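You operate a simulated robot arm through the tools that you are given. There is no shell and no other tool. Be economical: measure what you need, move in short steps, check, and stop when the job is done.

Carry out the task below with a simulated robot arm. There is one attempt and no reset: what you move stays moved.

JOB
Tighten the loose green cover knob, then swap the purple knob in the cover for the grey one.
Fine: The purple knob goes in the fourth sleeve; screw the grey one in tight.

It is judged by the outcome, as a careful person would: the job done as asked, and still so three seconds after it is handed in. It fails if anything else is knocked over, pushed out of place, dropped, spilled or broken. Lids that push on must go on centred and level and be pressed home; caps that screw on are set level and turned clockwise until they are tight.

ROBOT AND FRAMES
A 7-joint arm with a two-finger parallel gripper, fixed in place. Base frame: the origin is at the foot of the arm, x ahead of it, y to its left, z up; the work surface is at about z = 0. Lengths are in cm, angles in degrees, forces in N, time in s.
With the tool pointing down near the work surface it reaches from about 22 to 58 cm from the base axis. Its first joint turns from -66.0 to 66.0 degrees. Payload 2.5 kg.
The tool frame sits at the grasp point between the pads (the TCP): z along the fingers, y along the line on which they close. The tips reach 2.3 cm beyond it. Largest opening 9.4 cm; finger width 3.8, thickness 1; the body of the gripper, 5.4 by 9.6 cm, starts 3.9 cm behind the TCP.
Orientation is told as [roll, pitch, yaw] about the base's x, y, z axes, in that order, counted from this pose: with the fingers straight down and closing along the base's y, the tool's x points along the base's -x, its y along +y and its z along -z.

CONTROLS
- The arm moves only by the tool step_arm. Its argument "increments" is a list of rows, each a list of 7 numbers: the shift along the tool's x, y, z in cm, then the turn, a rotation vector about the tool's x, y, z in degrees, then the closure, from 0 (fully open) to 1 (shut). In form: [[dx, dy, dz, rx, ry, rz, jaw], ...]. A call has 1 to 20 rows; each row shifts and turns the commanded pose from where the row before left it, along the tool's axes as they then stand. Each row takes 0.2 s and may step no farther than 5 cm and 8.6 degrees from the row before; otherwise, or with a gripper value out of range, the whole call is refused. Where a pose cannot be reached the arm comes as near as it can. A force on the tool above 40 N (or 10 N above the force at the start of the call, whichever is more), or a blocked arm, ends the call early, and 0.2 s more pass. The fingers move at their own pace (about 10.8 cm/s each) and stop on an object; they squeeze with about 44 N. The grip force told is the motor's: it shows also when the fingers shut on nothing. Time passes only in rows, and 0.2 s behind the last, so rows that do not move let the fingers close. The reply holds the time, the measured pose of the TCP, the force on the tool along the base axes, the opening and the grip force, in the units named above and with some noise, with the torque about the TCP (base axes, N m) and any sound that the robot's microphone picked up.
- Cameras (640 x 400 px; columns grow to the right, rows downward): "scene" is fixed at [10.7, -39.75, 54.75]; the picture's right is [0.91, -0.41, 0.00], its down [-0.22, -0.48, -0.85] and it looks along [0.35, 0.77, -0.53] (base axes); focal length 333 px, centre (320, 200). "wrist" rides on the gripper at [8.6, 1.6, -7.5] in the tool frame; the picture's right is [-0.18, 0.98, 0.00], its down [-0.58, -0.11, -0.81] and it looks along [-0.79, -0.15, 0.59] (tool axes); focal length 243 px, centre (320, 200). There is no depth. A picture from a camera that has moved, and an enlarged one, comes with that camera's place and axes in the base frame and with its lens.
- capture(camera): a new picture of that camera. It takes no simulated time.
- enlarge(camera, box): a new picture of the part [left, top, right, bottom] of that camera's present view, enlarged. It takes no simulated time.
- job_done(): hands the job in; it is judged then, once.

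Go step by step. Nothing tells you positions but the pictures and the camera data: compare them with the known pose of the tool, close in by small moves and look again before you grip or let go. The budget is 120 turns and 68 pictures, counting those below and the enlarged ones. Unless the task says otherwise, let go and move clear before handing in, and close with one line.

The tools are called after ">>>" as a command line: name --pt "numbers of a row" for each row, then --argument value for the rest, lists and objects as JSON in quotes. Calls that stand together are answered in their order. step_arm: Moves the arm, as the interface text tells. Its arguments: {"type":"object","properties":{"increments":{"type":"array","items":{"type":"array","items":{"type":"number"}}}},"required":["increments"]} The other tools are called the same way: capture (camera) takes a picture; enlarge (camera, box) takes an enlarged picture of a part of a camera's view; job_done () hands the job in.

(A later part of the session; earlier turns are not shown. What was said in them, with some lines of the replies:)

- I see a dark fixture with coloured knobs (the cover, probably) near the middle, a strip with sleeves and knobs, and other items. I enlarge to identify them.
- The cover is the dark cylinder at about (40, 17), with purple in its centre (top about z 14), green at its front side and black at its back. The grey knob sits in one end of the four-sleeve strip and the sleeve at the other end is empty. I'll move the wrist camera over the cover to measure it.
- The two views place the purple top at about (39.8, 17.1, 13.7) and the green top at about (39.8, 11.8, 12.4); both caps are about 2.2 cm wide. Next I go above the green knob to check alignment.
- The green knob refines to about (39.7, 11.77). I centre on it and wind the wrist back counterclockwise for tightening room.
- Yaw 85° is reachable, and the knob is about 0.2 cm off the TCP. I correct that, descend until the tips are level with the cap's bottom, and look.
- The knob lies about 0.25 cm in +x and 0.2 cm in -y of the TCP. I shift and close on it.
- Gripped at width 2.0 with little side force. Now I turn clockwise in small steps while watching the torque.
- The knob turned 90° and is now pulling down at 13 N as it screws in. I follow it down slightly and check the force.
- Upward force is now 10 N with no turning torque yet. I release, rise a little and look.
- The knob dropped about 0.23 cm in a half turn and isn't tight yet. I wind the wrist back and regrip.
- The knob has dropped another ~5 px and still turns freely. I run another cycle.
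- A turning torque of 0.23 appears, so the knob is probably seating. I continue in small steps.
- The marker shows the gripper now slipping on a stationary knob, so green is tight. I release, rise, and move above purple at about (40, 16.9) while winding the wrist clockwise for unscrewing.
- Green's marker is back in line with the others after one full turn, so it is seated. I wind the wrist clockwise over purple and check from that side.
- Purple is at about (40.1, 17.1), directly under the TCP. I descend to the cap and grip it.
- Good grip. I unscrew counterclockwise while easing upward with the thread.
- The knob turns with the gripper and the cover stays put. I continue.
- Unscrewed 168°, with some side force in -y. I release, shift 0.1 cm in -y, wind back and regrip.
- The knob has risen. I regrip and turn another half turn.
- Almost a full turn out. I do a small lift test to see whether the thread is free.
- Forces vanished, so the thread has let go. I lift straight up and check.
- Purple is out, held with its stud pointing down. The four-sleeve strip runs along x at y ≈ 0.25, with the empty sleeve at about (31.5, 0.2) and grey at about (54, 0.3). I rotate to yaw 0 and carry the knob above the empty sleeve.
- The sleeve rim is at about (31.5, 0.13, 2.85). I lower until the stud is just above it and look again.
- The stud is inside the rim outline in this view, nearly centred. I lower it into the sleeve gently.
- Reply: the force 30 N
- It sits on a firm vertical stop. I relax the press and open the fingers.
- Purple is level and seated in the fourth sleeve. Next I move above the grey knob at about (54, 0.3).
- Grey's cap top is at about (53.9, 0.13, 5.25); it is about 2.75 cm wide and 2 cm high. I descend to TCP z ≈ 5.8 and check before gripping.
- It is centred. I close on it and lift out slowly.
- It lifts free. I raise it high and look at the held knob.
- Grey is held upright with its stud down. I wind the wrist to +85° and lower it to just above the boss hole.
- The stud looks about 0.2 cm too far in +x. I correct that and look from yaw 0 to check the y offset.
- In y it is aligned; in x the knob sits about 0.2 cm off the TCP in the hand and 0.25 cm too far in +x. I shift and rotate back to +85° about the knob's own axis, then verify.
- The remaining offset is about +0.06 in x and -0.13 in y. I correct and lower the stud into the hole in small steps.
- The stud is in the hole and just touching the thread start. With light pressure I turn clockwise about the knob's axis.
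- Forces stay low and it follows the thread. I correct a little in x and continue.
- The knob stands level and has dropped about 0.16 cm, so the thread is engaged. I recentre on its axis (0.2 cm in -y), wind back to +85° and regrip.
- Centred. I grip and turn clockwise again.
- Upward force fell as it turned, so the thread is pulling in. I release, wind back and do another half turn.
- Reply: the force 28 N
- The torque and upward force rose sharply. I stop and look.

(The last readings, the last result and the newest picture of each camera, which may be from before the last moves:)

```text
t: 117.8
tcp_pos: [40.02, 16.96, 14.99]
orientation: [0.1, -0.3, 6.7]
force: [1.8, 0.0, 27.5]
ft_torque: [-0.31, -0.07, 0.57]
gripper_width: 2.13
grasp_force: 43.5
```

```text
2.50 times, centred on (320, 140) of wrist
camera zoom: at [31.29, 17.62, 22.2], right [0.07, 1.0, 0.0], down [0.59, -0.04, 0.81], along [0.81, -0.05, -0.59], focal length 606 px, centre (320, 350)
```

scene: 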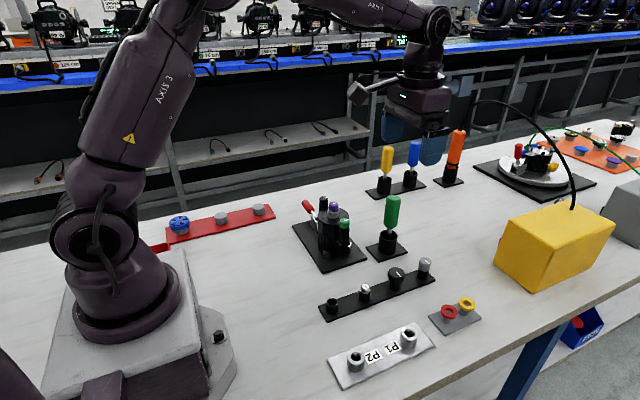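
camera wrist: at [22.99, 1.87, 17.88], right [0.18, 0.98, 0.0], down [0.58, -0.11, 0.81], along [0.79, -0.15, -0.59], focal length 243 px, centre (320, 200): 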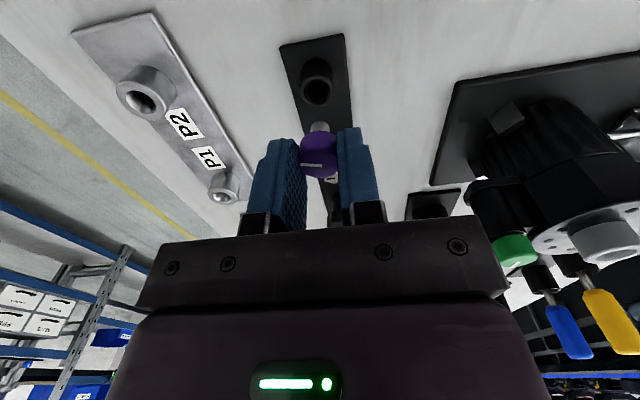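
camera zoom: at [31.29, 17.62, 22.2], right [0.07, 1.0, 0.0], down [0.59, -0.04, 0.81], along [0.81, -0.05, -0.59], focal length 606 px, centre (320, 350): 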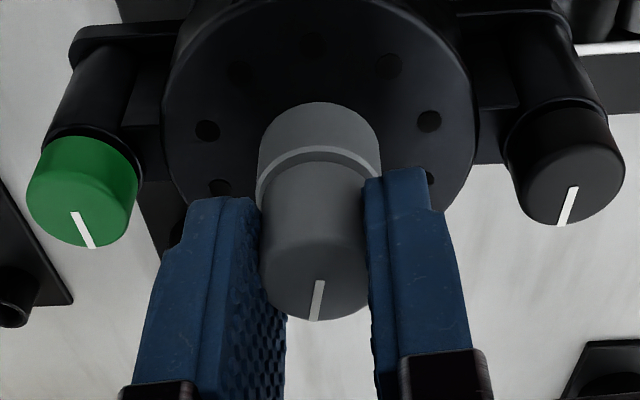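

The cap is down on the boss with no gap, and its marker is in line with the others. I relieve the down pressure and give a last tightening turn to confirm it slips.

>>> step_arm --pt "0 0 -0.12 0 0 0 0.85" --pt "0 0 -0.1 0 0 0 0.85" --pt "0 0 0 0 0 5 0.85" --pt "0 0 0 0 0 5 0.85" --pt "0 0 0 0 0 5 0.85" --pt "0 0 0 0 0 5 0.85"

>>> enlarge --camera "wrist" --box '[240, 60, 400, 220]'

```text
t: 119.2
tcp_pos: [39.94, 17.01, 14.95]
orientation: [0.0, 0.1, -13.0]
force: [-2.7, 4.6, 1.6]
ft_torque: [0.16, 0.08, 0.57]
gripper_width: 2.29
grasp_force: 43.5
```

```text
2.50 times, centred on (320, 140) of wrist
camera zoom: at [31.94, 20.6, 22.29], right [0.4, 0.92, 0.0], down [0.54, -0.24, 0.81], along [0.74, -0.32, -0.59], focal length 606 px, centre (320, 350)
```

zoom: 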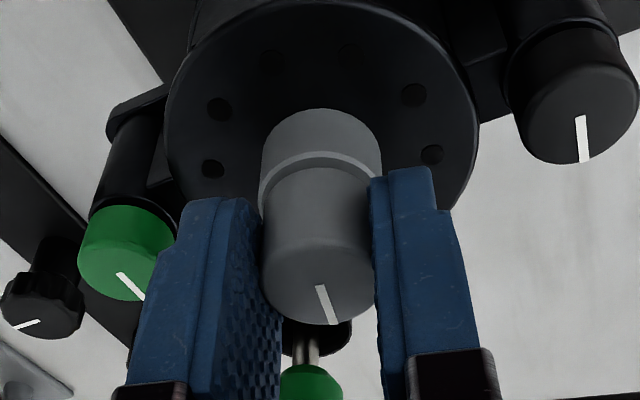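

The gripper slips around a stationary knob at 0.57 N m, so grey is tight. I release, move clear and check everything.

>>> step_arm --pt "0 0 0 0 0 0 0.6" --pt "0 0 0 0 0 0 0.5" --pt "0 0 -3 0 0 0 0.4" --pt "0 0 -4 0 0 0 0.3" --pt "0 0 -4 0 0 0 0.3" --pt "3 0 -2 0 0 0 0.3" --pt "0 0 0 0 0 0 0.3"

>>> capture --camera "scene"

>>> enlarge --camera "scene" --box '[310, 180, 370, 240]'

>>> enlarge --camera "wrist" --box '[220, 0, 420, 140]'

```text
t: 120.8
tcp_pos: [37.01, 17.75, 28.05]
orientation: [0.0, 0.0, -13.1]
force: [0.6, -0.1, -0.4]
ft_torque: [0.02, 0.01, 0.02]
gripper_width: 6.58
grasp_force: 0.1
```

```text
2 pictures are left
```

scene: 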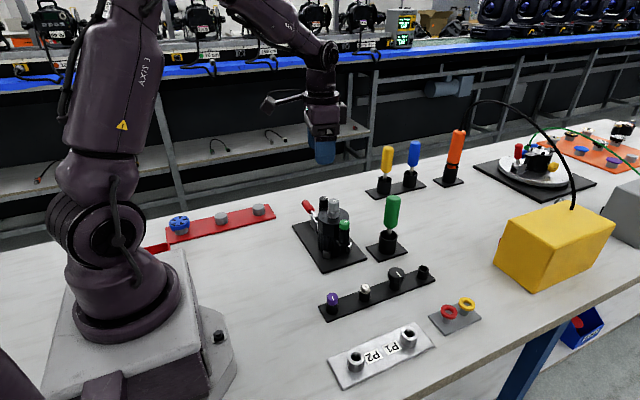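

```text
6.67 times, centred on (340, 210) of scene
camera zoom: at [10.7, -39.75, 54.75], right [0.91, -0.41, 0.0], down [-0.22, -0.48, -0.85], along [0.35, 0.77, -0.53], focal length 2222 px, centre (187, 133)
```

zoom: 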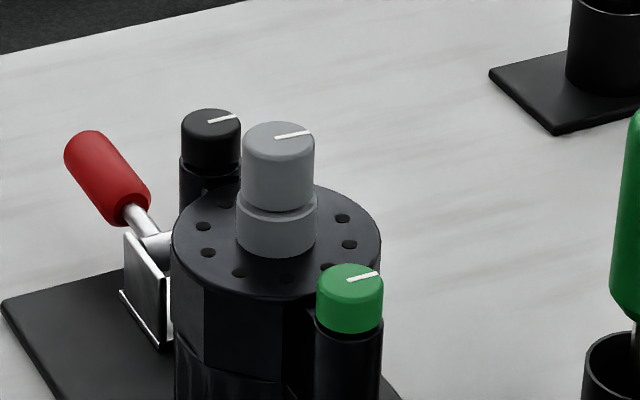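

```text
2.86 times, centred on (320, 70) of wrist
camera zoom: at [29.08, 21.28, 35.38], right [0.4, 0.92, 0.0], down [0.54, -0.24, 0.81], along [0.74, -0.32, -0.59], focal length 693 px, centre (320, 571)
```

zoom: 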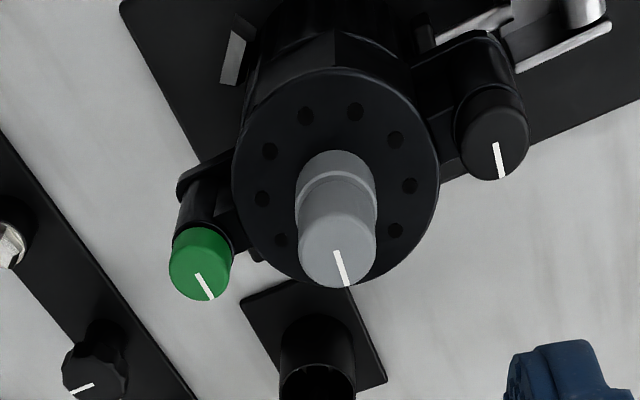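

Grey sits level and tight in the cover, green is tight, and purple is in the fourth sleeve. Nothing else appears to have moved, so I hand in.

>>> job_done

```text
The job is handed in.
```

The green knob is tight, the purple knob sits level in the fourth sleeve, and the grey knob is screwed tight into the cover; the arm is clear and the job is handed in.
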